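You operate a simulated robot arm through the tools that you are given. There is no shell and no other tool. Be economical: measure what you need, move in short steps, check, and stop when the job is done.

Carry out the task below with a simulated robot arm. There is one attempt and no reset: what you move stays moved.

Task
Read how damp the blue-banded block is and set it drying on the warm plate.
Fine: brush it first, brush back; meter on the block, then on the white square; up to 15 % low, up to 25 % mid, more high; the plate stays on. Set down upright: small blue brush, sample block with the blue band. What is to be rubbed or washed off counts as gone when no trace of it is left.

It is judged by the outcome, as a careful person would: the job done as asked, and still so three seconds after it is handed in. It fails if anything else is knocked over, pushed out of place, dropped, spilled or broken.

Robot
A 7-joint arm with a two-finger parallel gripper, fixed in place. Base frame: the origin is at the foot of the arm, x ahead of it, y to its left, z up; the work surface is at about z = 0. Units: mm, rad, N and s.
With the tool pointing down near the work surface it reaches from about 220 to 580 mm from the base axis. Its first joint turns from -1.152 to 1.152 rad. Payload 2.5 kg.
The TCP is the grasp point between the finger pads, 23 mm short of the fingertips. In the tool frame z runs along the fingers and y along their closing line. Largest opening 94 mm; finger width 38, thickness 10; the body of the gripper, 54 by 96 mm, starts 39 mm behind the TCP.
Orientation is told as [roll, pitch, yaw] about the base's x, y, z axes, in that order, counted from this pose: with the fingers straight down and closing along the base's y, the tool's x points along the base's -x, its y along +y and its z along -z.

Tools
- The arm moves only by the tool play_rows. Its argument "rows" is a list of rows, each a list of 3 entries, a list of its own where there are three numbers: the turn, a rotation vector about the tool's x, y, z in rad, then the shift along the tool's x, y, z in m, then the opening, from 0 (shut) to 1 (fully open). In form: [[[rx, ry, rz], [dx, dy, dz], claw], ...]. A call has 1 to 12 rows; each row shifts and turns the commanded pose from where the row before left it, along the tool's axes as they then stand. Each row takes 0.2 s and may step no farther than 50 mm and 0.15 rad from the row before; otherwise, or with a gripper value out of range, the whole call is refused. Where a pose cannot be reached the arm comes as near as it can. A force on the tool above 40 N (or 10 N above the force at the start of the call, whichever is more), or a blocked arm, ends the call early, and 0.2 s more pass. Each finger travels about 108 mm/s and halts on what it meets, pressing with about 20 N; the grip force reading is that of the motor and also rises with nothing between the fingers. The clock runs only during rows and for 0.2 s after the last one: add rows that do not move to give the fingers time. The reply holds the time, the measured pose of the TCP, the force on the tool along the base axes, the opening and the grip force, in the units named above and with some noise, with the torque about the TCP (base axes, N m) and any sound that the robot's microphone picked up, and new pictures: "views" is both (left out), scene, wrist or none.
- Cameras (640 x 400 px; columns grow to the right, rows downward): "scene" is fixed at [117.5, -404.6, 551.4]; the picture's right is [0.85, -0.53, 0.00], its down [-0.27, -0.44, -0.86] and it looks along [0.45, 0.73, -0.51] (base axes); focal length 265 px, centre (320, 200). "wrist" rides on the gripper at [87, 16, -74] in the tool frame; the picture's right is [-0.18, 0.98, 0.00], its down [-0.58, -0.11, -0.81] and it looks along [-0.79, -0.15, 0.59] (tool axes); focal length 243 px, centre (320, 200). There is no depth. A picture from a camera that has moved, and an enlarged one, comes with that camera's place and axes in the base frame and with its lens.
- enlarge(camera, box): a new picture of the part [left, top, right, bottom] of that camera's present view, enlarged. No time passes.
- job_done(): hands the job in; it is judged then, once.

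Work in short steps. Places have to be worked out from the pictures, the camera data and where the tool is seen: move nearer, look again, correct. Check each grasp and each placing, and mend what went wrong. You have 120 turns and 200 pictures in all, those below and enlarged ones among them. Open the gripper and draw the arm clear of the work before you hand the job in, unless the task says otherwise; then end with one line.

The tools are called after "Call:" by a JSON object that holds its "method" and its "body". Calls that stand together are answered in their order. play_rows: Moves the arm, as the interface text tells. Its arguments: {"type":"object","properties":{"rows":{"type":"array"},"views":{"type":"string","enum":["both","scene","wrist","none"]}},"required":["rows"]} The other tools are called the same way: enlarge (camera, box) takes an enlarged picture of a part of a camera's view; job_done () hands the job in.

At the start:

```text
time: 0.0
tcp_pos: [269.2, 172.3, 391.0]
ee_rot: [0.001, -0.001, 0.0]
force: [-0.8, 0.3, -0.7]
torque: [-0.03, 0.03, 0.03]
width: 94.1
gripper_force: 0.2
```

scene: 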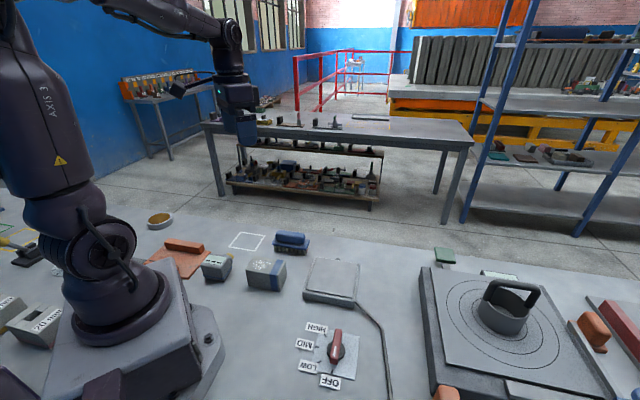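
wrist: 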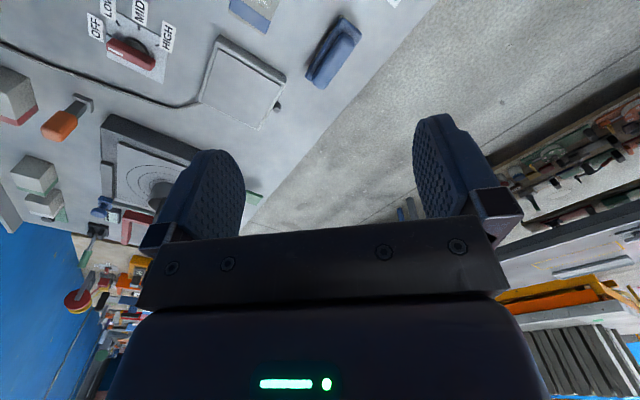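

I see the block with dusty top, blue brush, meter, plate and dial. I enlarge the relevant parts first.

Call:
{"method": "enlarge", "body": {"camera": "scene", "box": [130, 210, 390, 390]}}

Call:
{"method": "enlarge", "body": {"camera": "scene", "box": [0, 210, 260, 390]}}

Call:
{"method": "enlarge", "body": {"camera": "scene", "box": [380, 220, 640, 400]}}

Call:
{"method": "enlarge", "body": {"camera": "wrist", "box": [60, 0, 400, 200]}}

```text
2.22 times, centred on (260, 300) of scene
camera zoom: at [117.5, -404.6, 551.4], right [0.85, -0.53, 0.0], down [-0.27, -0.44, -0.86], along [0.45, 0.73, -0.51], focal length 589 px, centre (453, -22)
```

zoom: 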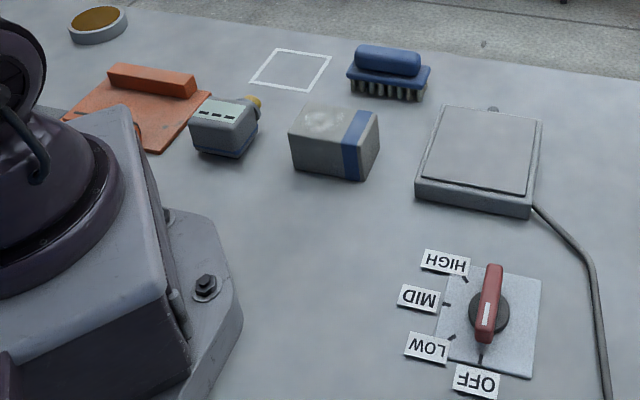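

```text
2.22 times, centred on (130, 300) of scene
camera zoom: at [117.5, -404.6, 551.4], right [0.85, -0.53, 0.0], down [-0.27, -0.44, -0.86], along [0.45, 0.73, -0.51], focal length 589 px, centre (742, -22)
```

zoom: 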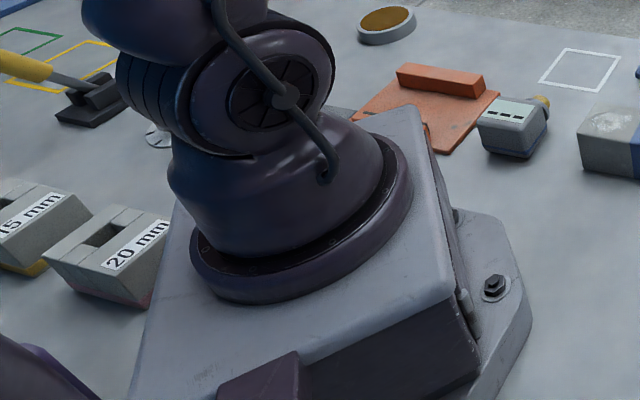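

```text
2.22 times, centred on (510, 310) of scene
camera zoom: at [117.5, -404.6, 551.4], right [0.85, -0.53, 0.0], down [-0.27, -0.44, -0.86], along [0.45, 0.73, -0.51], focal length 589 px, centre (-102, -44)
```

zoom: 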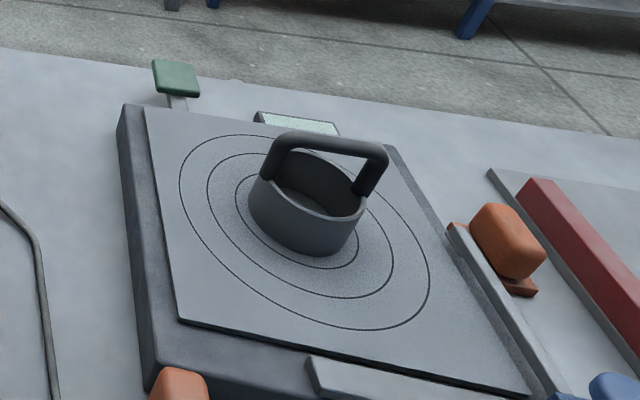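

```text
1.88 times, centred on (230, 100) of wrist
camera zoom: at [184.1, 189.8, 464.9], right [0.18, 0.98, 0.0], down [0.58, -0.11, 0.81], along [0.79, -0.15, -0.59], focal length 457 px, centre (489, 388)
```

zoom: 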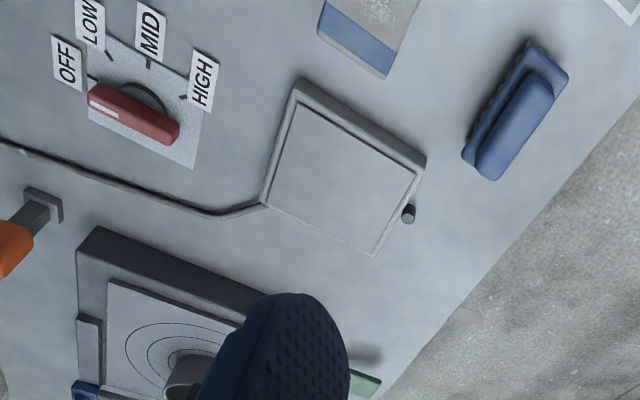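

Estimates: brush ≈(364,179), block ≈(258,93), meter ≈(155,192), white square ≈(267,288), plate ≈(404,-1), knob ≈(305,-159), objects turned about -43°. I move above the brush, turn the tool to match and look.

Call:
{"method": "play_rows", "body": {"rows": [[[0, 0, 0], [-0.02375, 0.00175, 0.04275], 1], [[0, 0, 0], [-0.02375, 0.00175, 0.04275], 1], [[0, 0, 0], [-0.02375, 0.00175, 0.04275], 1], [[0, 0, 0], [-0.02375, 0.00175, 0.04275], 1], [[0, 0, 0.15], [0, 0, 0], 1], [[0, 0, 0.15], [0, 0, 0], 1], [[0, 0, 0.15], [0, 0, 0], 1], [[0, 0, 0.15], [0, 0, 0], 1], [[0, 0, 0.15], [0, 0, 0], 1]]}}

```text
time: 2.0
tcp_pos: [364.9, 179.6, 220.2]
ee_rot: [0.0, -0.001, -0.751]
force: [-1.0, -0.4, -1.0]
torque: [-0.01, 0.0, 0.05]
width: 94.0
gripper_force: 0.1
camera wrist: at [313.5, 252.2, 293.5], right [0.81, 0.59, 0.0], down [0.35, -0.48, 0.81], along [0.48, -0.65, -0.59], focal length 243 px, centre (320, 200)
```

scene: 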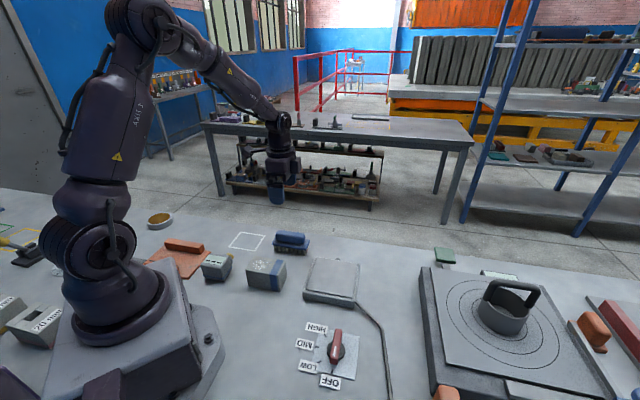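
wrist: 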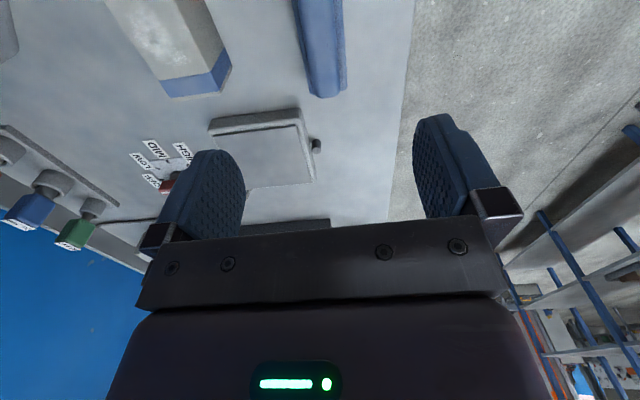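

The view shows only the brush's far end; I draw back along the tool's x to see the whole brush and the block.

Call:
{"method": "play_rows", "body": {"rows": [[[0, 0, 0], [0.045, -0.02, -0.01], 1], [[0, 0, 0], [0.045, -0.02, -0.01], 1]], "views": "wrist"}}

Call:
{"method": "enlarge", "body": {"camera": "wrist", "box": [100, 0, 420, 200]}}

```text
refused: row 1 steps farther than a row can; nothing moved
```

```text
2.00 times, centred on (260, 100) of wrist
camera zoom: at [313.5, 252.2, 293.5], right [0.81, 0.59, 0.0], down [0.35, -0.48, 0.81], along [0.48, -0.65, -0.59], focal length 485 px, centre (440, 400)
```

zoom: 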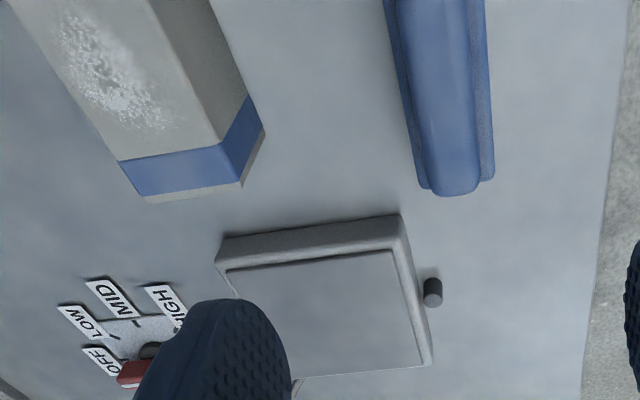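

The step was a hair over 50 mm; I repeat in smaller rows.

Call:
{"method": "play_rows", "body": {"rows": [[[0, 0, 0], [0.04, -0.015, -0.01], 1], [[0, 0, 0], [0.04, -0.015, -0.01], 1], [[0, 0, 0], [0.04, -0.015, -0.01], 1]], "views": "none"}}

Call:
{"method": "enlarge", "body": {"camera": "wrist", "box": [60, 0, 420, 225]}}

```text
time: 2.8
tcp_pos: [246.0, 227.8, 249.0]
ee_rot: [0.0, 0.001, -0.747]
force: [-0.1, 1.0, -0.5]
torque: [0.03, 0.03, 0.01]
width: 94.0
gripper_force: 0.1
```

```text
1.78 times, centred on (240, 112) of wrist
camera zoom: at [194.5, 300.3, 323.7], right [0.8, 0.59, 0.0], down [0.35, -0.48, 0.81], along [0.48, -0.65, -0.59], focal length 431 px, centre (462, 356)
```

zoom: 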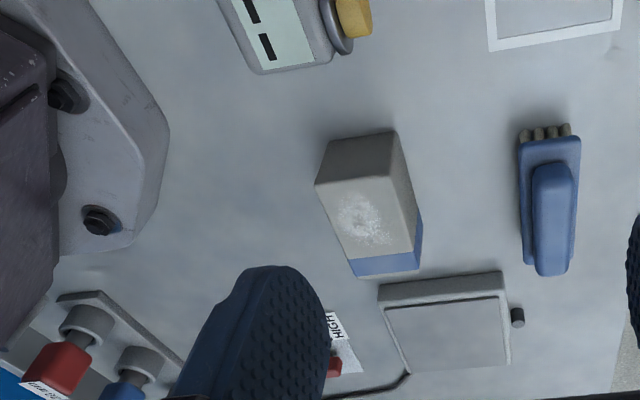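

Triangulating two wrist views: brush handle centre ≈(366,180), top z≈60, slab ~42 mm wide at z≈35–45; block centre ≈(259,95), top z≈55, dust ≈(252,100). I go over the brush at z≈150.

Call:
{"method": "play_rows", "body": {"rows": [[[0, 0, 0.013], [-0.03, 0.0117, 0.025], 1], [[0, 0, 0], [-0.03, 0.0117, 0.025], 1], [[0, 0, 0], [-0.03, 0.0117, 0.025], 1], [[0, 0, 0], [-0.03, 0.0117, 0.025], 1]]}}

```text
time: 3.8
tcp_pos: [365.4, 178.8, 150.8]
ee_rot: [-0.001, 0.002, -0.761]
force: [0.7, 0.2, -0.8]
torque: [-0.01, 0.0, 0.01]
width: 93.8
gripper_force: 0.1
camera wrist: at [314.9, 252.4, 224.8], right [0.81, 0.58, 0.0], down [0.35, -0.48, 0.81], along [0.47, -0.65, -0.59], focal length 243 px, centre (320, 200)
```

scene: 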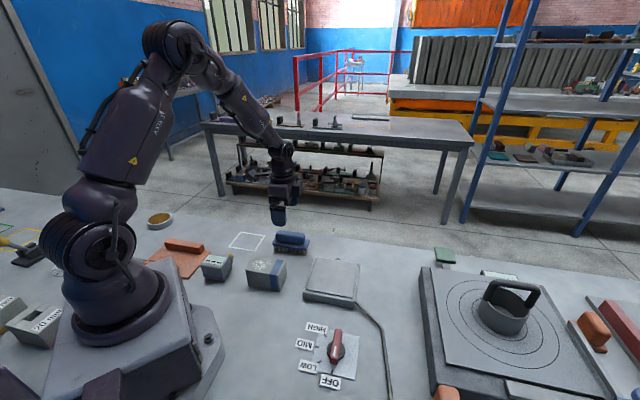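
wrist: 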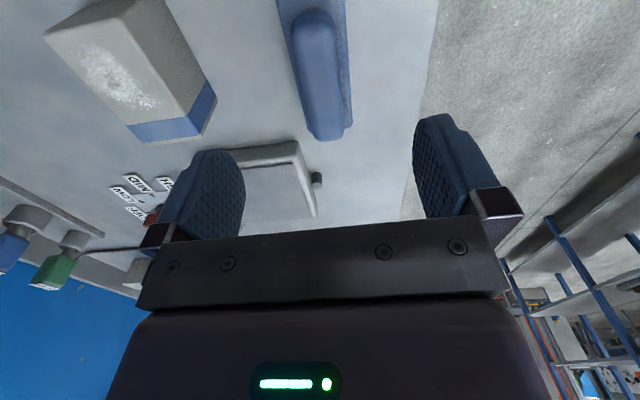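

The handle lies centred below the tool, turned about 2° more than the tool. I turn slightly, go down to slab height and look before closing.

Call:
{"method": "play_rows", "body": {"rows": [[[0, 0, 0.035], [-0.001, 0.002, 0.035], 1], [[0, 0, 0], [0, 0.001, 0.035], 1], [[0, 0, 0], [0, 0, 0.02], 1]]}}

Call:
{"method": "enlarge", "body": {"camera": "scene", "box": [230, 190, 350, 270]}}

```text
time: 4.6
tcp_pos: [369.9, 179.7, 60.6]
ee_rot: [-0.001, 0.0, -0.798]
force: [0.6, -0.3, 0.7]
torque: [-0.03, 0.01, 0.0]
width: 93.8
gripper_force: 0.1
camera wrist: at [321.6, 255.8, 134.3], right [0.83, 0.56, 0.0], down [0.33, -0.49, 0.81], along [0.45, -0.67, -0.59], focal length 243 px, centre (320, 200)
```

scene: 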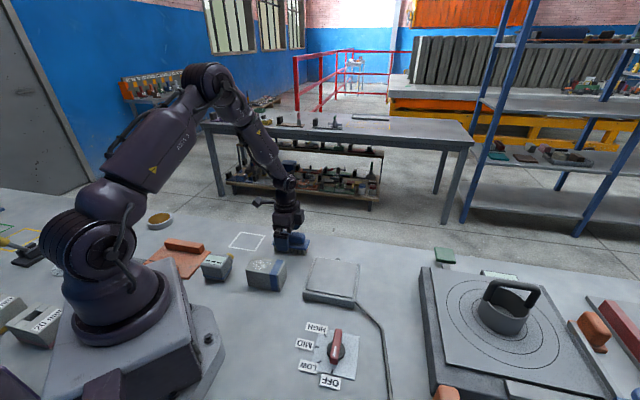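
wrist: 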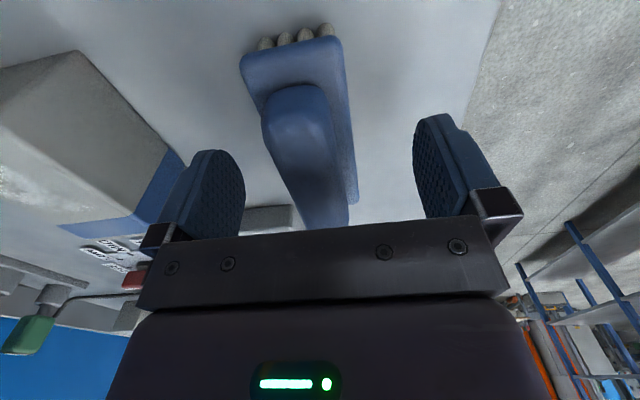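

```text
5.00 times, centred on (290, 230) of scene
camera zoom: at [117.5, -404.6, 551.4], right [0.85, -0.53, 0.0], down [-0.27, -0.44, -0.86], along [0.45, 0.73, -0.51], focal length 1325 px, centre (470, 50)
```

zoom: 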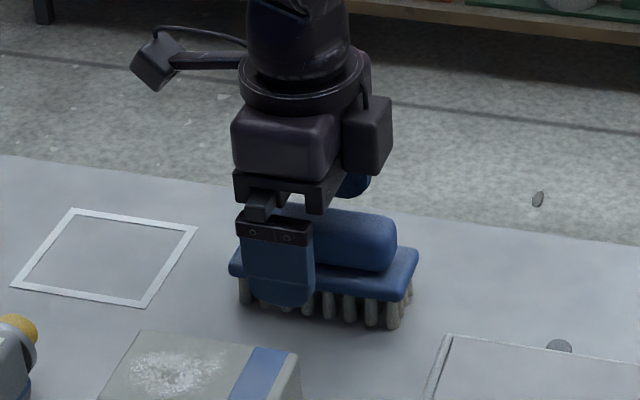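

The fingers straddle the brush, which is centred and maybe 6 mm farther along. I go down to z≈42 so the pads span the slab, then close.

Call:
{"method": "play_rows", "body": {"rows": [[[0, 0, 0], [-0.005, 0, 0.018], 1], [[0, 0, 0], [0, 0, 0], 0.3], [[0, 0, 0], [0, 0, 0], 0.2], [[0, 0, 0], [0, 0, 0], 0.2]]}}

Call:
{"method": "enlarge", "body": {"camera": "scene", "box": [230, 190, 350, 270]}}

```text
time: 5.6
tcp_pos: [372.0, 177.7, 42.5]
ee_rot: [-0.001, -0.002, -0.797]
force: [0.2, 0.9, 0.3]
torque: [0.01, 0.0, -0.03]
width: 43.5
gripper_force: 20.6
camera wrist: at [324.7, 252.0, 116.4], right [0.83, 0.56, 0.0], down [0.33, -0.49, 0.81], along [0.45, -0.67, -0.59], focal length 243 px, centre (320, 200)
```

scene: 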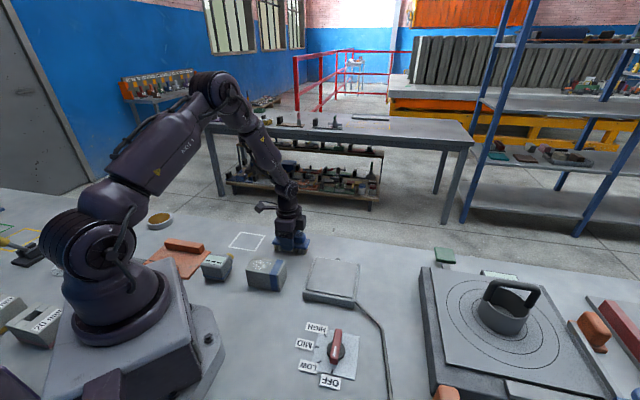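
wrist: 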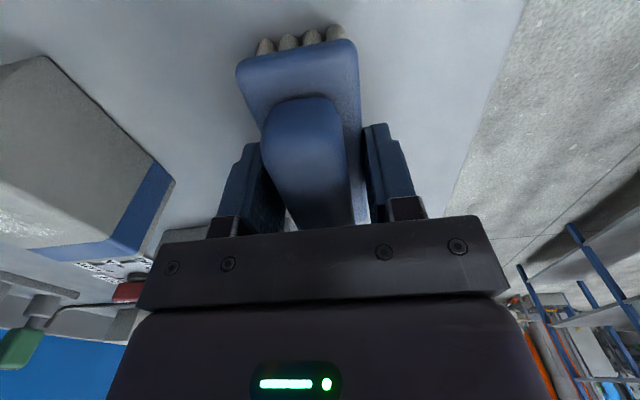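

```text
5.00 times, centred on (290, 230) of scene
camera zoom: at [117.5, -404.6, 551.4], right [0.85, -0.53, 0.0], down [-0.27, -0.44, -0.86], along [0.45, 0.73, -0.51], focal length 1325 px, centre (470, 50)
```

zoom: 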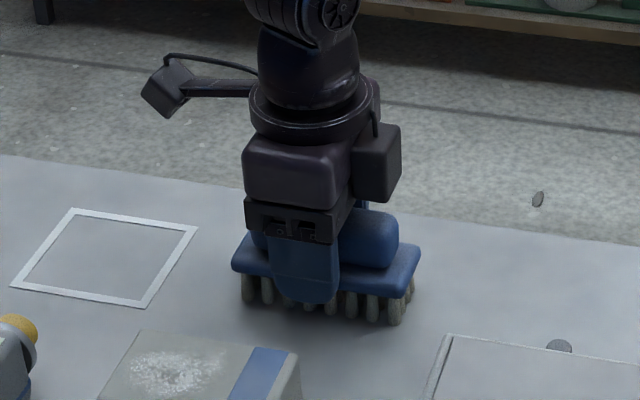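

Gripped at 43.5 mm on the slab. I lift by about 95 mm, carry it over the block and look.

Call:
{"method": "play_rows", "body": {"rows": [[[0, 0, 0], [0, 0, -0.032], 0.2], [[0, 0, 0], [0, 0, -0.032], 0.2], [[0, 0, 0], [0, 0, -0.032], 0.2], [[0, 0, 0], [0.005, -0.0345, 0], 0.2], [[0, 0, 0], [0.005, -0.0345, 0], 0.2], [[0, 0, 0], [0.005, -0.0345, 0], 0.2], [[0, 0, 0], [0.005, -0.0345, 0], 0.2]]}}

Call:
{"method": "enlarge", "body": {"camera": "scene", "box": [190, 200, 340, 300]}}

```text
time: 7.2
tcp_pos: [260.8, 95.2, 136.3]
ee_rot: [-0.001, 0.0, -0.794]
force: [0.4, -1.3, -1.0]
torque: [0.0, 0.01, -0.02]
width: 43.4
gripper_force: 20.2
camera wrist: at [212.4, 170.0, 211.1], right [0.83, 0.56, 0.0], down [0.33, -0.49, 0.81], along [0.45, -0.67, -0.59], focal length 243 px, centre (320, 200)
```

scene: 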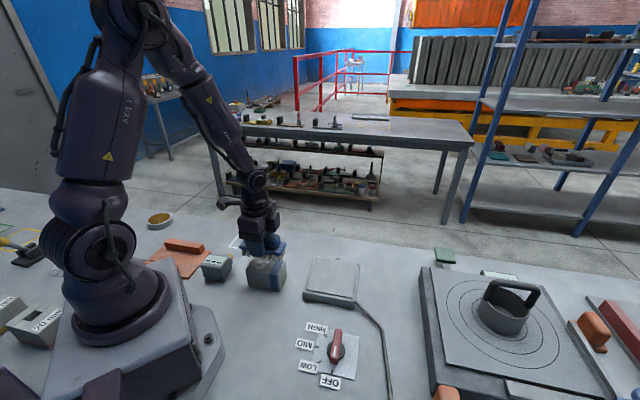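
wrist: 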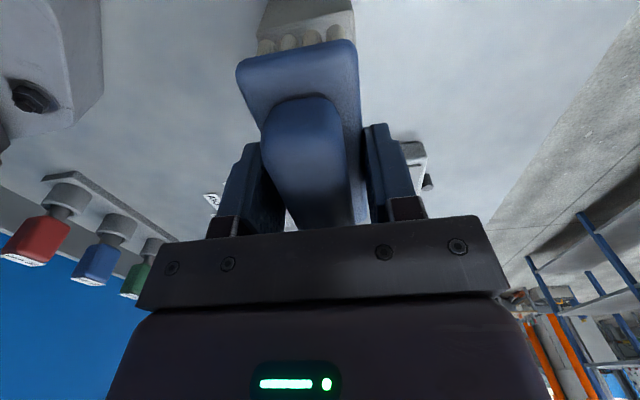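

```text
4.00 times, centred on (265, 250) of scene
camera zoom: at [117.5, -404.6, 551.4], right [0.85, -0.53, 0.0], down [-0.27, -0.44, -0.86], along [0.45, 0.73, -0.51], focal length 1060 px, centre (540, 0)
```

zoom: 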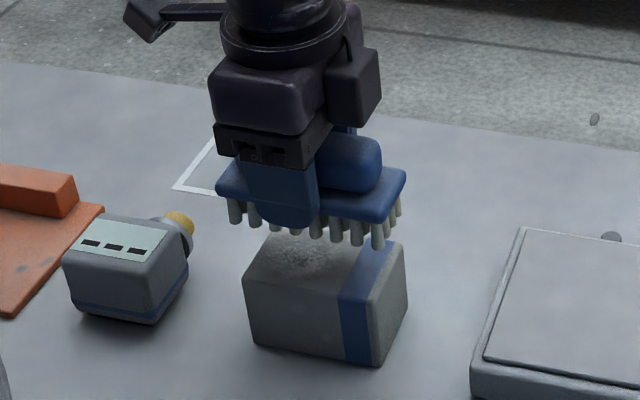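

Brush hangs over the block with bristles at z≈94. I go down 32 mm and then feel for contact.

Call:
{"method": "play_rows", "body": {"rows": [[[0, 0, 0], [0, 0, 0.016], 0.2], [[0, 0, 0], [0, 0, 0.016], 0.2]], "views": "none"}}

Call:
{"method": "enlarge", "body": {"camera": "scene", "box": [190, 200, 340, 300]}}

```text
time: 7.8
tcp_pos: [261.2, 96.0, 104.3]
ee_rot: [-0.001, 0.0, -0.799]
force: [-0.1, -0.1, -0.8]
torque: [0.0, 0.02, -0.01]
width: 43.7
gripper_force: 19.9
```

```text
4.00 times, centred on (265, 250) of scene
camera zoom: at [117.5, -404.6, 551.4], right [0.85, -0.53, 0.0], down [-0.27, -0.44, -0.86], along [0.45, 0.73, -0.51], focal length 1060 px, centre (540, 0)
```

zoom: 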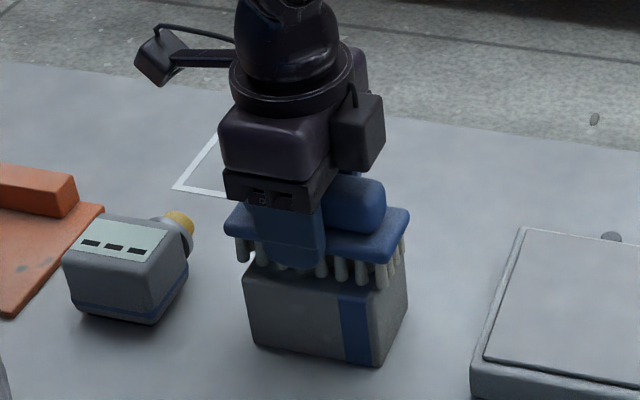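

Bristles are just above the top; I lower in 3 mm steps until a force shows.

Call:
{"method": "play_rows", "body": {"rows": [[[0, 0, 0], [0, 0, 0.003], 0.2]], "views": "none"}}

Call:
{"method": "play_rows", "body": {"rows": [[[0, 0, 0], [0, 0, 0.003], 0.2]], "views": "none"}}

Call:
{"method": "play_rows", "body": {"rows": [[[0, 0, 0], [0, 0, 0.002], 0.2]], "views": "none"}}

```text
time: 8.2
tcp_pos: [260.2, 96.4, 101.5]
ee_rot: [0.001, 0.0, -0.799]
force: [-1.9, -1.6, 8.0]
torque: [-0.1, 0.13, 0.02]
width: 43.4
gripper_force: 19.5
```

```text
time: 8.6
tcp_pos: [259.6, 96.3, 99.0]
ee_rot: [0.002, -0.001, -0.797]
force: [-4.2, -4.0, 25.9]
torque: [-0.16, 0.16, 0.0]
width: 43.5
gripper_force: 19.7
```

```text
time: 8.9
tcp_pos: [260.1, 95.8, 99.7]
ee_rot: [0.003, 0.001, -0.796]
force: [-2.6, -0.5, 10.9]
torque: [-0.01, 0.12, 0.03]
width: 43.3
gripper_force: 20.2
stopped in row 1: the force on the tool passed its limit at 48 N (the readings are from after the stop); the commanded pose is now the measured one
```

Contact is at TCP z≈102. I ease off about 1 mm and make gentle strokes along and across.

Call:
{"method": "play_rows", "body": {"rows": [[[0, 0, 0], [0, 0, -0.001], 0.2], [[0, 0, 0], [0.012, 0, 0], 0.2], [[0, 0, 0], [-0.012, 0, 0], 0.2], [[0, 0, 0], [-0.012, 0, 0], 0.2], [[0, 0, 0], [0.012, 0, 0], 0.2], [[0, 0, 0], [0, 0.01, 0], 0.2], [[0, 0, 0], [0, -0.01, 0], 0.2], [[0, 0, 0], [0, -0.01, 0], 0.2], [[0, 0, 0], [0, 0.01, 0], 0.2]], "views": "none"}}

Call:
{"method": "enlarge", "body": {"camera": "scene", "box": [190, 200, 340, 300]}}

```text
time: 10.9
tcp_pos: [260.5, 94.7, 99.8]
ee_rot: [0.001, -0.002, -0.798]
force: [0.0, -0.4, -0.7]
torque: [0.02, 0.0, 0.01]
width: 43.4
gripper_force: 19.9
```

```text
4.00 times, centred on (265, 250) of scene
camera zoom: at [117.5, -404.6, 551.4], right [0.85, -0.53, 0.0], down [-0.27, -0.44, -0.86], along [0.45, 0.73, -0.51], focal length 1060 px, centre (540, 0)
```

zoom: 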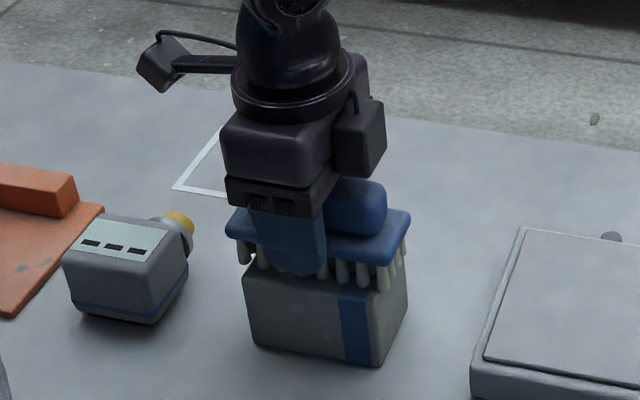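

No force remains, so the brush rode up a little in the fingers. I lower 1.5 mm at a time and check force.

Call:
{"method": "play_rows", "body": {"rows": [[[0, 0, 0], [0, 0, 0.0012], 0.2]], "views": "none"}}

```text
time: 11.3
tcp_pos: [260.5, 94.9, 100.0]
ee_rot: [0.002, 0.0, -0.797]
force: [-3.6, -4.0, 18.9]
torque: [-0.17, 0.24, -0.01]
width: 43.1
gripper_force: 19.9
```

Contact with 19 N; I ease 0.6 mm and stroke.

Call:
{"method": "play_rows", "body": {"rows": [[[0, 0, 0], [0, 0, -0.0006], 0.2], [[0, 0, 0], [0.012, 0, 0], 0.2], [[0, 0, 0], [-0.012, 0, 0], 0.2], [[0, 0, 0], [-0.012, 0, 0], 0.2], [[0, 0, 0], [0.012, 0, 0], 0.2], [[0, 0, 0], [0, 0.01, 0], 0.2], [[0, 0, 0], [0, -0.01, 0], 0.2], [[0, 0, 0], [0, -0.01, 0], 0.2], [[0, 0, 0], [0, 0.01, 0], 0.2]], "views": "none"}}

Call:
{"method": "play_rows", "body": {"rows": [[[0, 0, 0], [0, 0, -0.045], 0.2], [[0, 0, 0], [0.02, 0.04, 0], 0.2], [[0, 0, 0], [0.02, 0.04, 0], 0.2]], "views": "none"}}

Call:
{"method": "enlarge", "body": {"camera": "scene", "box": [190, 200, 340, 300]}}

Call:
{"method": "enlarge", "body": {"camera": "wrist", "box": [0, 0, 640, 400]}}

```text
time: 13.3
tcp_pos: [260.3, 95.6, 100.1]
ee_rot: [0.002, 0.001, -0.798]
force: [0.6, -0.3, -1.0]
torque: [0.02, 0.03, -0.01]
width: 43.7
gripper_force: 20.4
```

```text
time: 14.1
tcp_pos: [289.6, 181.2, 145.1]
ee_rot: [0.003, -0.001, -0.798]
force: [-0.2, 0.4, -1.1]
torque: [-0.03, 0.0, -0.03]
width: 43.4
gripper_force: 20.2
```

```text
4.00 times, centred on (265, 250) of scene
camera zoom: at [117.4, -404.6, 551.4], right [0.85, -0.53, 0.0], down [-0.27, -0.44, -0.86], along [0.45, 0.73, -0.51], focal length 1060 px, centre (540, 0)
```

zoom: 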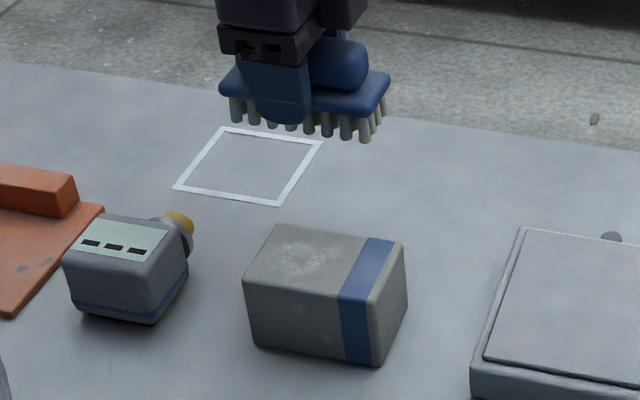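

```text
1.00 times, centred on (320, 200) of wrist (not enlarged: the box is as wide or as high as the picture)
camera zoom: at [242.6, 256.2, 218.9], right [0.83, 0.55, 0.0], down [0.33, -0.49, 0.81], along [0.45, -0.67, -0.59], focal length 243 px, centre (320, 200)
```

zoom: 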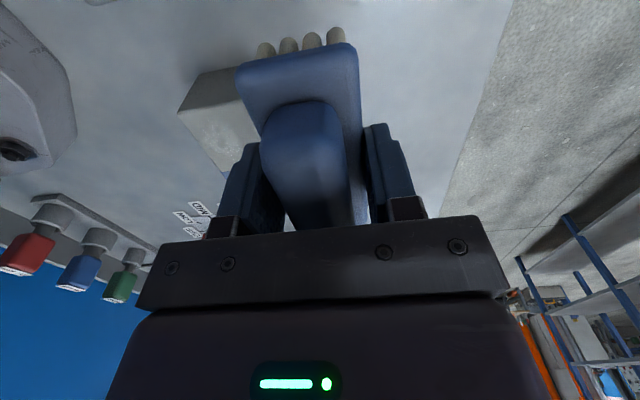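

The dust is fainter but not gone, and the block hasn't moved. I return and stroke again, pressing slightly deeper during strokes.

Call:
{"method": "play_rows", "body": {"rows": [[[0, 0, 0], [-0.02, -0.04, 0], 0.2], [[0, 0, 0], [-0.02, -0.04, 0], 0.2], [[0, 0, 0], [0, 0, 0.04], 0.2], [[0, 0, 0], [0, 0, 0.005], 0.2]], "views": "none"}}

Call:
{"method": "play_rows", "body": {"rows": [[[0, 0, 0], [0.012, 0, 0.0006], 0.2], [[0, 0, 0], [-0.012, 0, 0.0002], 0.2], [[0, 0, 0], [-0.012, 0, 0.0001], 0.2], [[0, 0, 0], [0.012, 0, 0.0001], 0.2], [[0, 0, 0], [0.012, 0, 0.0001], 0.2], [[0, 0, 0], [-0.012, 0, 0.0001], 0.2], [[0, 0, 0], [-0.012, 0, 0.0001], 0.2], [[0, 0, 0], [0.012, 0, 0.0001], 0.2]], "views": "none"}}

```text
time: 15.1
tcp_pos: [260.0, 96.0, 100.2]
ee_rot: [0.002, 0.0, -0.797]
force: [-2.1, -2.0, 10.7]
torque: [-0.18, 0.13, 0.02]
width: 43.6
gripper_force: 20.5
```

```text
time: 15.8
tcp_pos: [260.6, 97.5, 99.9]
ee_rot: [0.007, 0.002, -0.793]
force: [-0.3, -1.5, 8.7]
torque: [-0.27, 0.06, -0.03]
width: 43.7
gripper_force: 19.9
stopped in row 3: the force on the tool passed its limit at 43 N (the readings are from after the stop); the commanded pose is now the measured one
```

Pressing further exceeded the limit; now 9 N. I stroke at constant height.

Call:
{"method": "play_rows", "body": {"rows": [[[0, 0, 0], [-0.01, 0, 0], 0.2], [[0, 0, 0], [0.01, 0, 0], 0.2], [[0, 0, 0], [0.01, 0, 0], 0.2], [[0, 0, 0], [-0.01, 0, 0], 0.2], [[0, 0, 0], [-0.01, 0, 0], 0.2], [[0, 0, 0], [0.01, 0, 0], 0.2], [[0, 0, 0], [0.01, 0, 0], 0.2], [[0, 0, 0], [-0.01, 0, 0], 0.2]], "views": "none"}}

Call:
{"method": "play_rows", "body": {"rows": [[[0, 0, 0], [0, 0.01, 0], 0.2], [[0, 0, 0], [0, -0.01, 0], 0.2], [[0, 0, 0], [0, -0.01, 0], 0.2], [[0, 0, 0], [0, 0.01, 0], 0.2], [[0, 0, 0], [0, 0.01, 0], 0.2], [[0, 0, 0], [0, -0.01, 0], 0.2]], "views": "none"}}

```text
time: 17.6
tcp_pos: [258.4, 97.1, 98.2]
ee_rot: [0.0, 0.006, -0.791]
force: [-2.5, 3.1, 10.5]
torque: [0.08, 0.11, 0.01]
width: 43.7
gripper_force: 20.0
```

```text
time: 19.0
tcp_pos: [260.3, 98.1, 99.3]
ee_rot: [0.005, 0.001, -0.793]
force: [-0.4, -0.2, -1.9]
torque: [0.0, 0.01, 0.06]
width: 43.5
gripper_force: 20.2
```

I lift away again to inspect.

Call:
{"method": "play_rows", "body": {"rows": [[[0, 0, 0], [0, 0, -0.045], 0.2], [[0, 0, 0], [0.02, 0.04, 0], 0.2], [[0, 0, 0], [0.02, 0.04, 0], 0.2]], "views": "none"}}

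Call:
{"method": "enlarge", "body": {"camera": "scene", "box": [210, 210, 330, 290]}}

```text
time: 19.8
tcp_pos: [290.8, 183.9, 146.2]
ee_rot: [0.006, 0.001, -0.795]
force: [0.5, -0.3, -0.9]
torque: [0.01, 0.02, 0.02]
width: 43.9
gripper_force: 20.3
```

```text
5.00 times, centred on (270, 250) of scene
camera zoom: at [117.4, -404.6, 551.4], right [0.85, -0.53, 0.0], down [-0.27, -0.44, -0.86], along [0.45, 0.73, -0.51], focal length 1325 px, centre (570, -50)
```

zoom: 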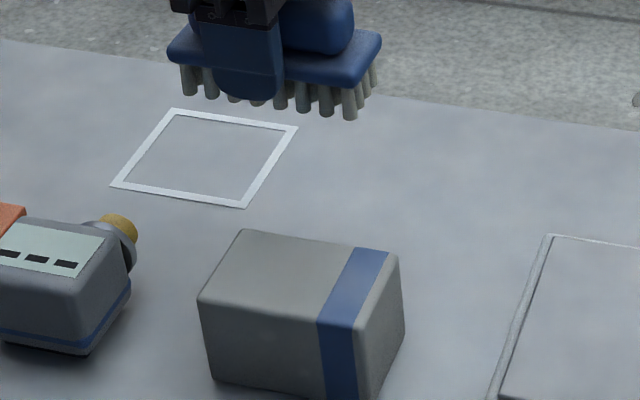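

The top looks clean. I carry the brush back over its place and check the block from the wrist there.

Call:
{"method": "play_rows", "body": {"rows": [[[0, 0, 0], [-0.0204, 0.0179, 0], 0.2], [[0, 0, 0], [-0.0204, 0.0179, 0], 0.2], [[0, 0, 0], [-0.0204, 0.0179, 0], 0.2]], "views": "none"}}

Call:
{"method": "enlarge", "body": {"camera": "wrist", "box": [0, 0, 320, 200]}}

```text
time: 20.6
tcp_pos: [372.0, 175.4, 145.9]
ee_rot: [0.006, 0.005, -0.793]
force: [0.3, -0.4, -0.9]
torque: [0.0, 0.02, 0.02]
width: 43.7
gripper_force: 20.1
```

```text
2.00 times, centred on (160, 100) of wrist
camera zoom: at [324.7, 250.0, 220.8], right [0.83, 0.56, 0.0], down [0.33, -0.5, 0.8], along [0.45, -0.67, -0.59], focal length 485 px, centre (640, 400)
```

zoom: 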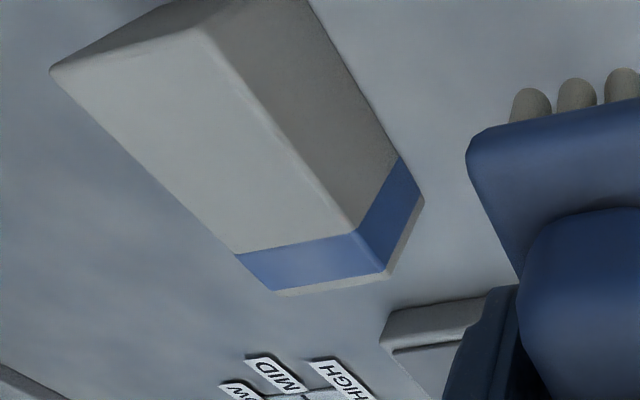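

Block is fully clean. I lower the brush to its old place, stopping just above the table first.

Call:
{"method": "play_rows", "body": {"rows": [[[0, 0, 0], [0.0016, 0.0016, 0.04], 0.2], [[0, 0, 0], [0, 0, 0.04], 0.2], [[0, 0, 0], [0, 0, 0.02], 0.2], [[0, 0, 0], [0, 0, 0.003], 0.2]], "views": "none"}}

Call:
{"method": "play_rows", "body": {"rows": [[[0, 0, 0], [0, 0, 0.0015], 0.2]], "views": "none"}}

```text
time: 21.6
tcp_pos: [371.3, 179.1, 42.0]
ee_rot: [0.004, 0.001, -0.793]
force: [-0.2, 0.3, -1.3]
torque: [-0.03, 0.02, -0.03]
width: 43.8
gripper_force: 19.6
```

```text
time: 22.0
tcp_pos: [371.9, 178.0, 40.2]
ee_rot: [0.005, 0.002, -0.795]
force: [-0.1, -1.0, -0.7]
torque: [-0.02, 0.01, -0.02]
width: 43.5
gripper_force: 20.3
```

Call:
{"method": "play_rows", "body": {"rows": [[[0, 0, 0], [0, 0, 0.001], 0.2]], "views": "none"}}

Call:
{"method": "enlarge", "body": {"camera": "scene", "box": [230, 190, 350, 270]}}

```text
time: 22.4
tcp_pos: [370.0, 179.4, 38.8]
ee_rot: [0.006, 0.002, -0.795]
force: [-0.1, -0.4, -0.7]
torque: [0.05, 0.0, 0.01]
width: 43.8
gripper_force: 20.0
```

```text
5.00 times, centred on (290, 230) of scene
camera zoom: at [117.5, -404.6, 551.4], right [0.85, -0.53, 0.0], down [-0.27, -0.44, -0.86], along [0.45, 0.73, -0.51], focal length 1325 px, centre (470, 50)
```

zoom: 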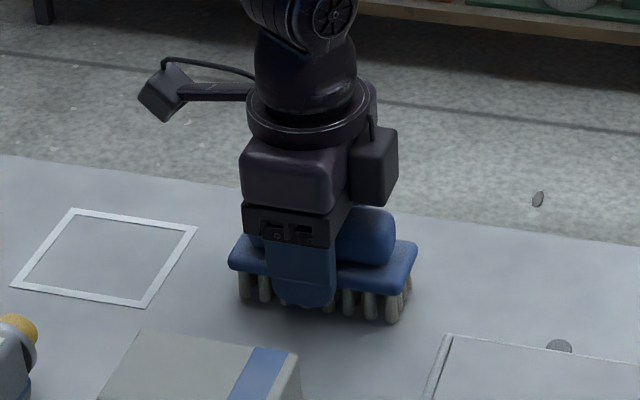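

No contact yet but close; I continue in 0.8 mm steps until the table is felt.

Call:
{"method": "play_rows", "body": {"rows": [[[0, 0, 0], [0, 0, 0.0008], 0.2]], "views": "none"}}

Call:
{"method": "play_rows", "body": {"rows": [[[0, 0, 0], [0, 0, 0.0008], 0.2]], "views": "none"}}

```text
time: 22.8
tcp_pos: [371.1, 178.3, 37.2]
ee_rot: [0.005, 0.003, -0.793]
force: [-0.5, -0.2, -1.6]
torque: [0.0, -0.01, 0.02]
width: 43.5
gripper_force: 19.6
```

```text
time: 23.2
tcp_pos: [370.9, 178.9, 37.0]
ee_rot: [0.005, 0.0, -0.795]
force: [-0.6, -0.3, 2.1]
torque: [0.01, 0.13, 0.01]
width: 43.8
gripper_force: 20.0
```

Touching the table with about 3 N. I open, rise straight up, and draw back toward the meter.

Call:
{"method": "play_rows", "body": {"rows": [[[0, 0, 0], [0, 0, 0], 0.7], [[0, 0, 0], [0, 0, 0], 1], [[0, 0, 0], [0, 0, 0], 1], [[-0.005, 0, 0], [0, 0, -0.04], 1], [[0, 0, 0], [0, 0, -0.045], 1], [[0, 0, 0], [0, 0, -0.045], 1], [[0, 0, 0], [0, 0, -0.045], 1]], "views": "wrist"}}

Call:
{"method": "enlarge", "body": {"camera": "scene", "box": [180, 190, 340, 290]}}

```text
time: 24.8
tcp_pos: [373.2, 179.3, 214.4]
ee_rot: [0.01, 0.002, -0.794]
force: [-0.3, 0.3, 0.3]
torque: [0.01, 0.01, -0.01]
width: 93.8
gripper_force: 0.0
camera wrist: at [324.9, 252.2, 289.0], right [0.83, 0.56, 0.01], down [0.33, -0.5, 0.8], along [0.45, -0.66, -0.59], focal length 243 px, centre (320, 200)
```

wrist: 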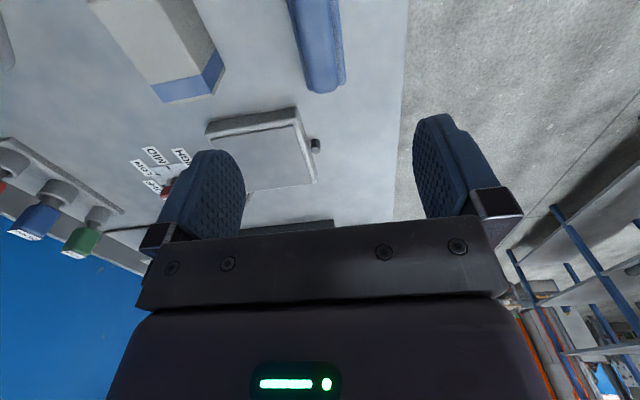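

```text
4.00 times, centred on (260, 240) of scene
camera zoom: at [117.5, -404.6, 551.4], right [0.85, -0.53, 0.0], down [-0.27, -0.44, -0.86], along [0.45, 0.73, -0.51], focal length 1060 px, centre (560, 40)
```

zoom: 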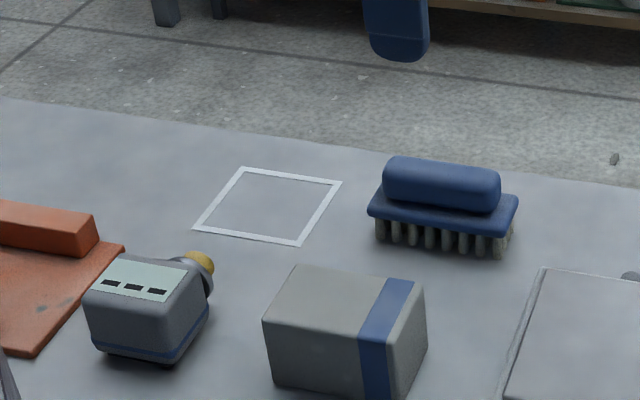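

Brush is back upright. Next, the meter: I move back to get it in the wrist view.

Call:
{"method": "play_rows", "body": {"rows": [[[0.0056, -0.0085, 0], [0.0394, -0.0084, -0.008], 1], [[0, 0, 0], [0.0394, -0.0084, -0.008], 1], [[0, 0, 0], [0.0394, -0.0084, -0.008], 1], [[0, 0, 0], [0.0394, -0.0084, -0.008], 1], [[0, 0, 0], [0.0394, -0.0084, -0.008], 1]], "views": "none"}}

Call:
{"method": "enlarge", "body": {"camera": "wrist", "box": [60, 0, 420, 225]}}

```text
time: 26.0
tcp_pos: [202.4, 289.3, 252.8]
ee_rot: [0.004, -0.006, -0.796]
force: [-0.1, 0.2, -1.5]
torque: [0.03, 0.0, 0.0]
width: 94.0
gripper_force: 0.0
```

```text
1.78 times, centred on (240, 112) of wrist
camera zoom: at [154.1, 363.8, 326.9], right [0.83, 0.56, 0.01], down [0.32, -0.49, 0.81], along [0.45, -0.67, -0.59], focal length 431 px, centre (462, 356)
```

zoom: 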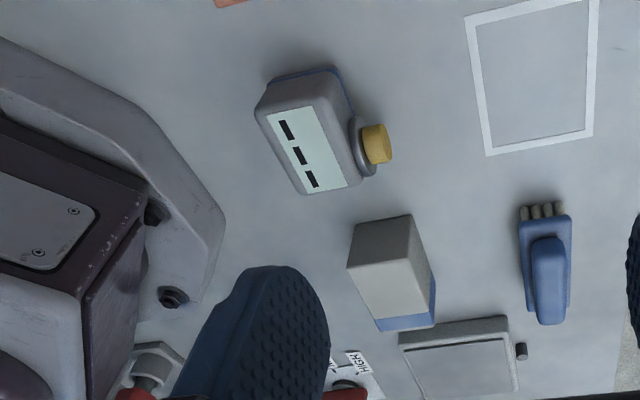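

Closer look at the meter from both cameras.

Call:
{"method": "enlarge", "body": {"camera": "wrist", "box": [190, 20, 300, 120]}}

Call:
{"method": "enlarge", "body": {"camera": "scene", "box": [190, 240, 250, 290]}}

```text
4.00 times, centred on (245, 70) of wrist
camera zoom: at [154.1, 363.8, 326.9], right [0.83, 0.56, 0.01], down [0.32, -0.49, 0.81], along [0.45, -0.67, -0.59], focal length 970 px, centre (620, 720)
```

zoom: 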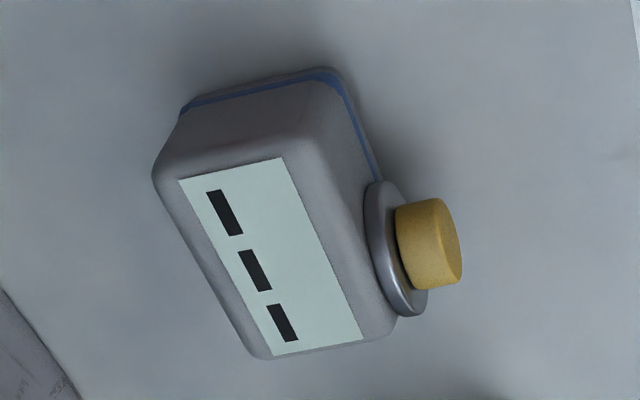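

```text
8.00 times, centred on (220, 265) of scene
camera zoom: at [117.5, -404.6, 551.4], right [0.85, -0.53, 0.0], down [-0.27, -0.44, -0.86], along [0.45, 0.73, -0.51], focal length 2120 px, centre (1120, -320)
```

zoom: 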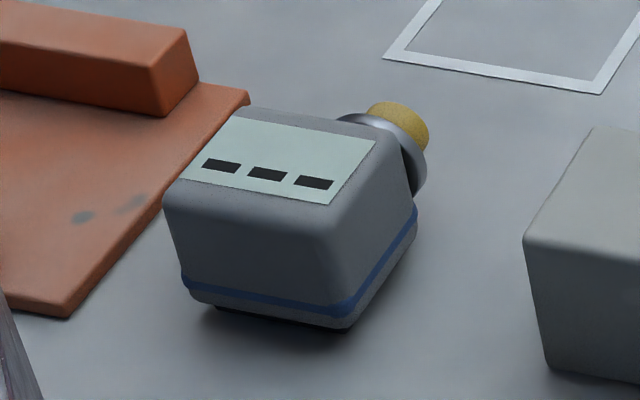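

The meter is a ~59×48 mm box, ~50 high, centre ≈(155,192), with a yellow head on its (+x,+y) side. I'll grip its long ends, so I turn the tool to yaw ≈ +0.78.

Call:
{"method": "play_rows", "body": {"rows": [[[0.002, 0.006, -0.143], [0, 0, 0], 1], [[0, 0, -0.143], [0, 0, 0], 1], [[0, 0, -0.143], [0, 0, 0], 1], [[0, 0, -0.143], [0, 0, 0], 1], [[0, 0, -0.143], [0, 0, 0], 1], [[0, 0, -0.143], [0, 0, 0], 1], [[0, 0, -0.143], [0, 0, 0], 1], [[0, 0, -0.143], [0, 0, 0], 1], [[0, 0, -0.143], [0, 0, 0], 1], [[0, 0, -0.143], [0, 0, 0], 1], [[0, 0, -0.146], [0, 0, 0], 1]], "views": "both"}}

```text
time: 28.4
tcp_pos: [202.8, 288.2, 250.1]
ee_rot: [0.001, -0.002, 0.784]
force: [-0.8, 0.2, 0.2]
torque: [0.0, -0.04, 0.0]
width: 93.8
gripper_force: 0.0
camera wrist: at [130.1, 240.7, 325.6], right [-0.56, 0.83, 0.0], down [0.49, 0.33, 0.81], along [0.67, 0.46, -0.59], focal length 243 px, centre (320, 200)
```

scene: 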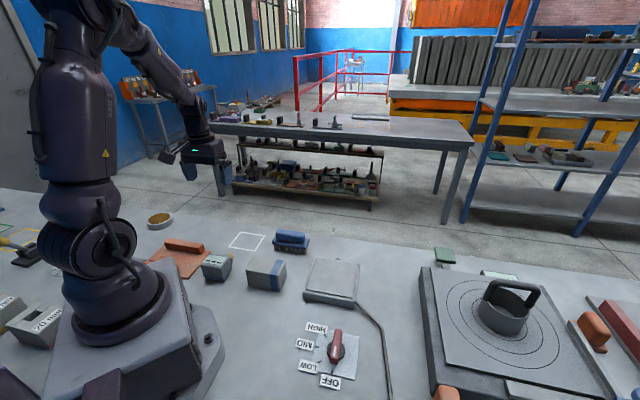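
wrist: 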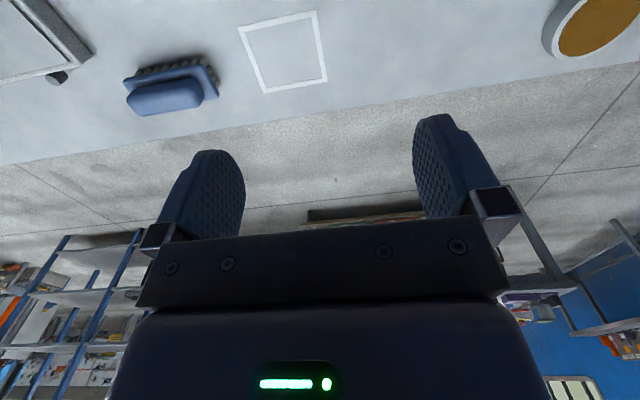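

White square centre ≈(266,286). I move over the meter at z≈130 and look.

Call:
{"method": "play_rows", "body": {"rows": [[[0, 0, 0], [0.0255, -0.0085, 0.03], 1], [[0, 0, 0], [0.0255, -0.0085, 0.03], 1], [[0, 0, 0], [0.0255, -0.0085, 0.03], 1], [[0, 0, 0], [0.0255, -0.0085, 0.03], 1]], "views": "both"}}

Call:
{"method": "enlarge", "body": {"camera": "scene", "box": [150, 190, 300, 290]}}

```text
time: 29.4
tcp_pos: [153.3, 194.4, 130.0]
ee_rot: [-0.002, -0.004, 0.781]
force: [-0.3, -0.2, -0.6]
torque: [-0.04, -0.02, 0.01]
width: 93.8
gripper_force: 0.0
camera wrist: at [80.8, 146.2, 204.6], right [-0.56, 0.83, 0.0], down [0.49, 0.33, 0.81], along [0.67, 0.45, -0.59], focal length 243 px, centre (320, 200)
```

scene: 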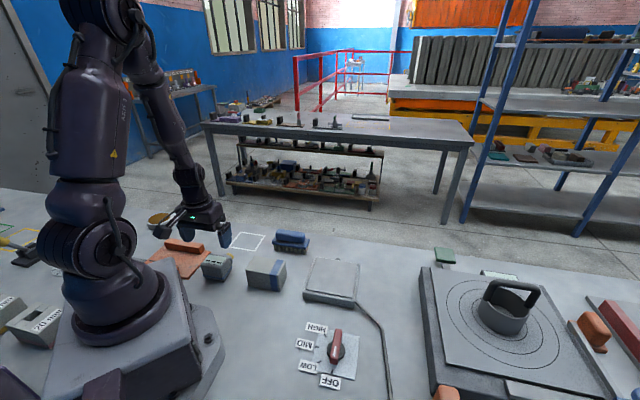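
wrist: 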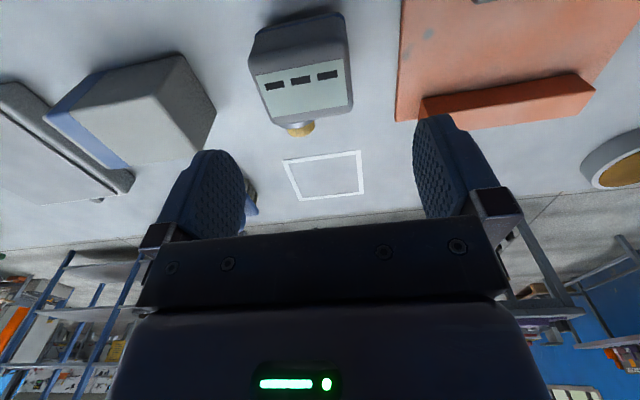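

```text
4.00 times, centred on (225, 240) of scene
camera zoom: at [117.5, -404.6, 551.4], right [0.85, -0.53, 0.0], down [-0.27, -0.44, -0.86], along [0.45, 0.73, -0.51], focal length 1060 px, centre (700, 40)
```

zoom: 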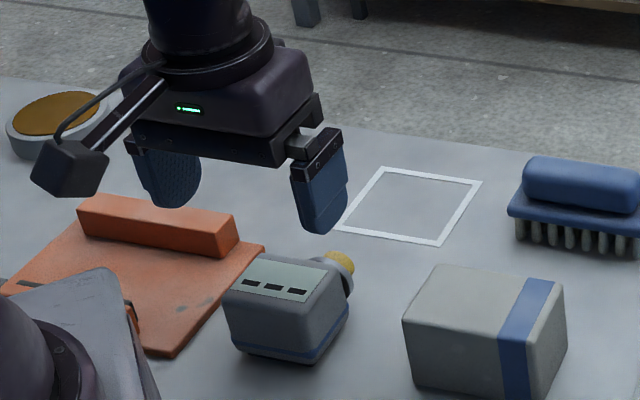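

The meter's centre lies about 4 mm to the tool's -y side. I shift that and descend to z≈65 to check finger clearance.

Call:
{"method": "play_rows", "body": {"rows": [[[0, 0, 0], [0, -0.004, 0.02], 1], [[0, 0, 0], [0, 0, 0.025], 1], [[0, 0, 0], [0, 0, 0.02], 1]], "views": "wrist"}}

Call:
{"method": "enlarge", "body": {"camera": "scene", "box": [150, 210, 270, 290]}}

```text
time: 30.2
tcp_pos: [155.1, 189.8, 65.2]
ee_rot: [-0.002, -0.002, 0.782]
force: [-0.6, -0.3, -0.9]
torque: [0.02, -0.01, 0.01]
width: 94.0
gripper_force: 0.2
camera wrist: at [84.4, 142.7, 139.5], right [-0.56, 0.83, 0.0], down [0.49, 0.33, 0.81], along [0.67, 0.45, -0.59], focal length 243 px, centre (320, 200)
```

wrist: 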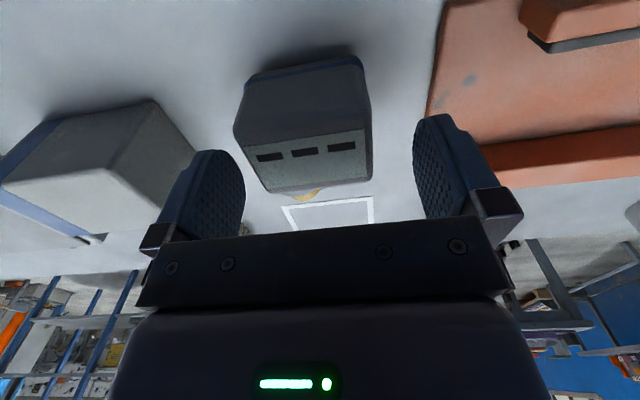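

```text
5.00 times, centred on (210, 250) of scene
camera zoom: at [117.5, -404.6, 551.4], right [0.85, -0.53, 0.0], down [-0.27, -0.44, -0.86], along [0.45, 0.73, -0.51], focal length 1325 px, centre (870, -50)
```

zoom: 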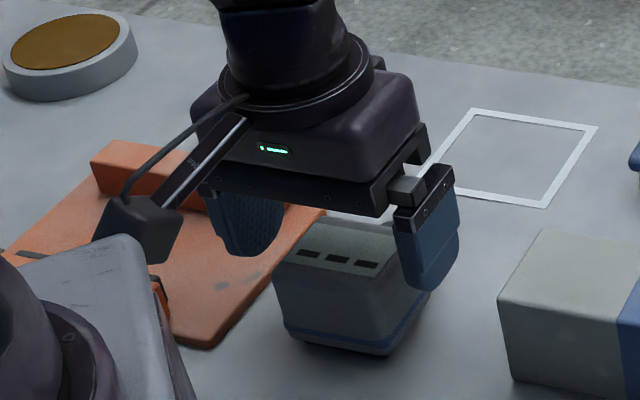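

Clearances look fine; meter centre still ≈4 mm to the -y side. I shift, descend to z≈32 and close.

Call:
{"method": "play_rows", "body": {"rows": [[[0, 0, 0], [-0.003, -0.004, 0.013], 1], [[0, 0, 0], [0, 0, 0.02], 1], [[0, 0, 0], [0, 0, 0], 1]], "views": "wrist"}}

Call:
{"method": "enlarge", "body": {"camera": "scene", "box": [150, 210, 270, 290]}}

```text
time: 31.0
tcp_pos: [163.4, 188.9, 32.7]
ee_rot: [-0.001, -0.002, 0.782]
force: [-0.2, 0.2, 1.2]
torque: [0.03, -0.01, 0.03]
width: 94.2
gripper_force: 0.1
camera wrist: at [89.4, 140.6, 107.0], right [-0.56, 0.83, 0.0], down [0.49, 0.33, 0.81], along [0.67, 0.45, -0.59], focal length 243 px, centre (320, 200)
```

wrist: 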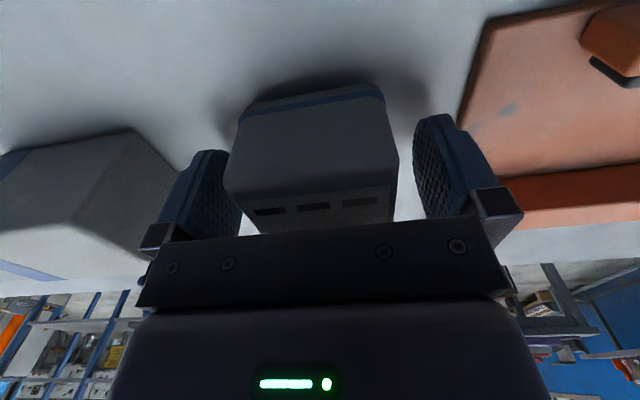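

```text
5.00 times, centred on (210, 250) of scene
camera zoom: at [117.5, -404.6, 551.4], right [0.85, -0.53, 0.0], down [-0.27, -0.44, -0.86], along [0.45, 0.73, -0.51], focal length 1325 px, centre (870, -50)
```

zoom: 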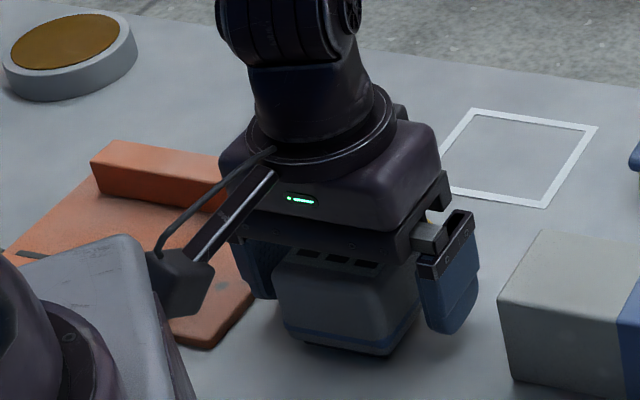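

The meter is between the fingers; I close on it.

Call:
{"method": "play_rows", "body": {"rows": [[[0, 0, 0], [0, 0, 0], 0.75], [[0, 0, 0], [0, 0, 0], 0.45], [[0, 0, 0], [0, 0, 0], 0.45], [[0, 0, 0], [0, 0, 0], 0.45]], "views": "none"}}

Call:
{"method": "enlarge", "body": {"camera": "scene", "box": [150, 210, 270, 290]}}

```text
time: 32.0
tcp_pos: [160.6, 188.3, 32.3]
ee_rot: [0.0, -0.002, 0.782]
force: [0.7, 1.0, 0.2]
torque: [0.03, 0.0, 0.02]
width: 64.0
gripper_force: 20.1
```

```text
5.00 times, centred on (210, 250) of scene
camera zoom: at [117.5, -404.6, 551.4], right [0.85, -0.53, 0.0], down [-0.27, -0.44, -0.86], along [0.45, 0.73, -0.51], focal length 1325 px, centre (870, -50)
```

zoom: 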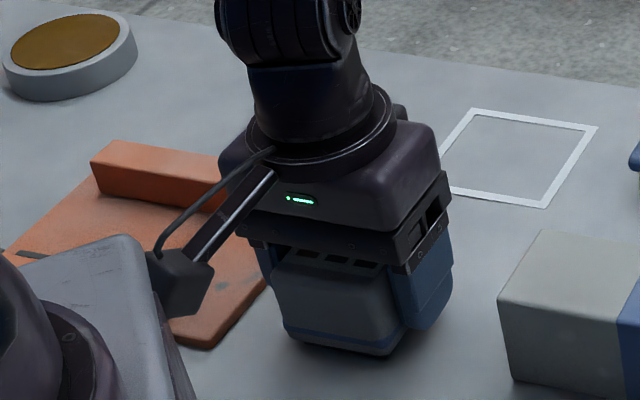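

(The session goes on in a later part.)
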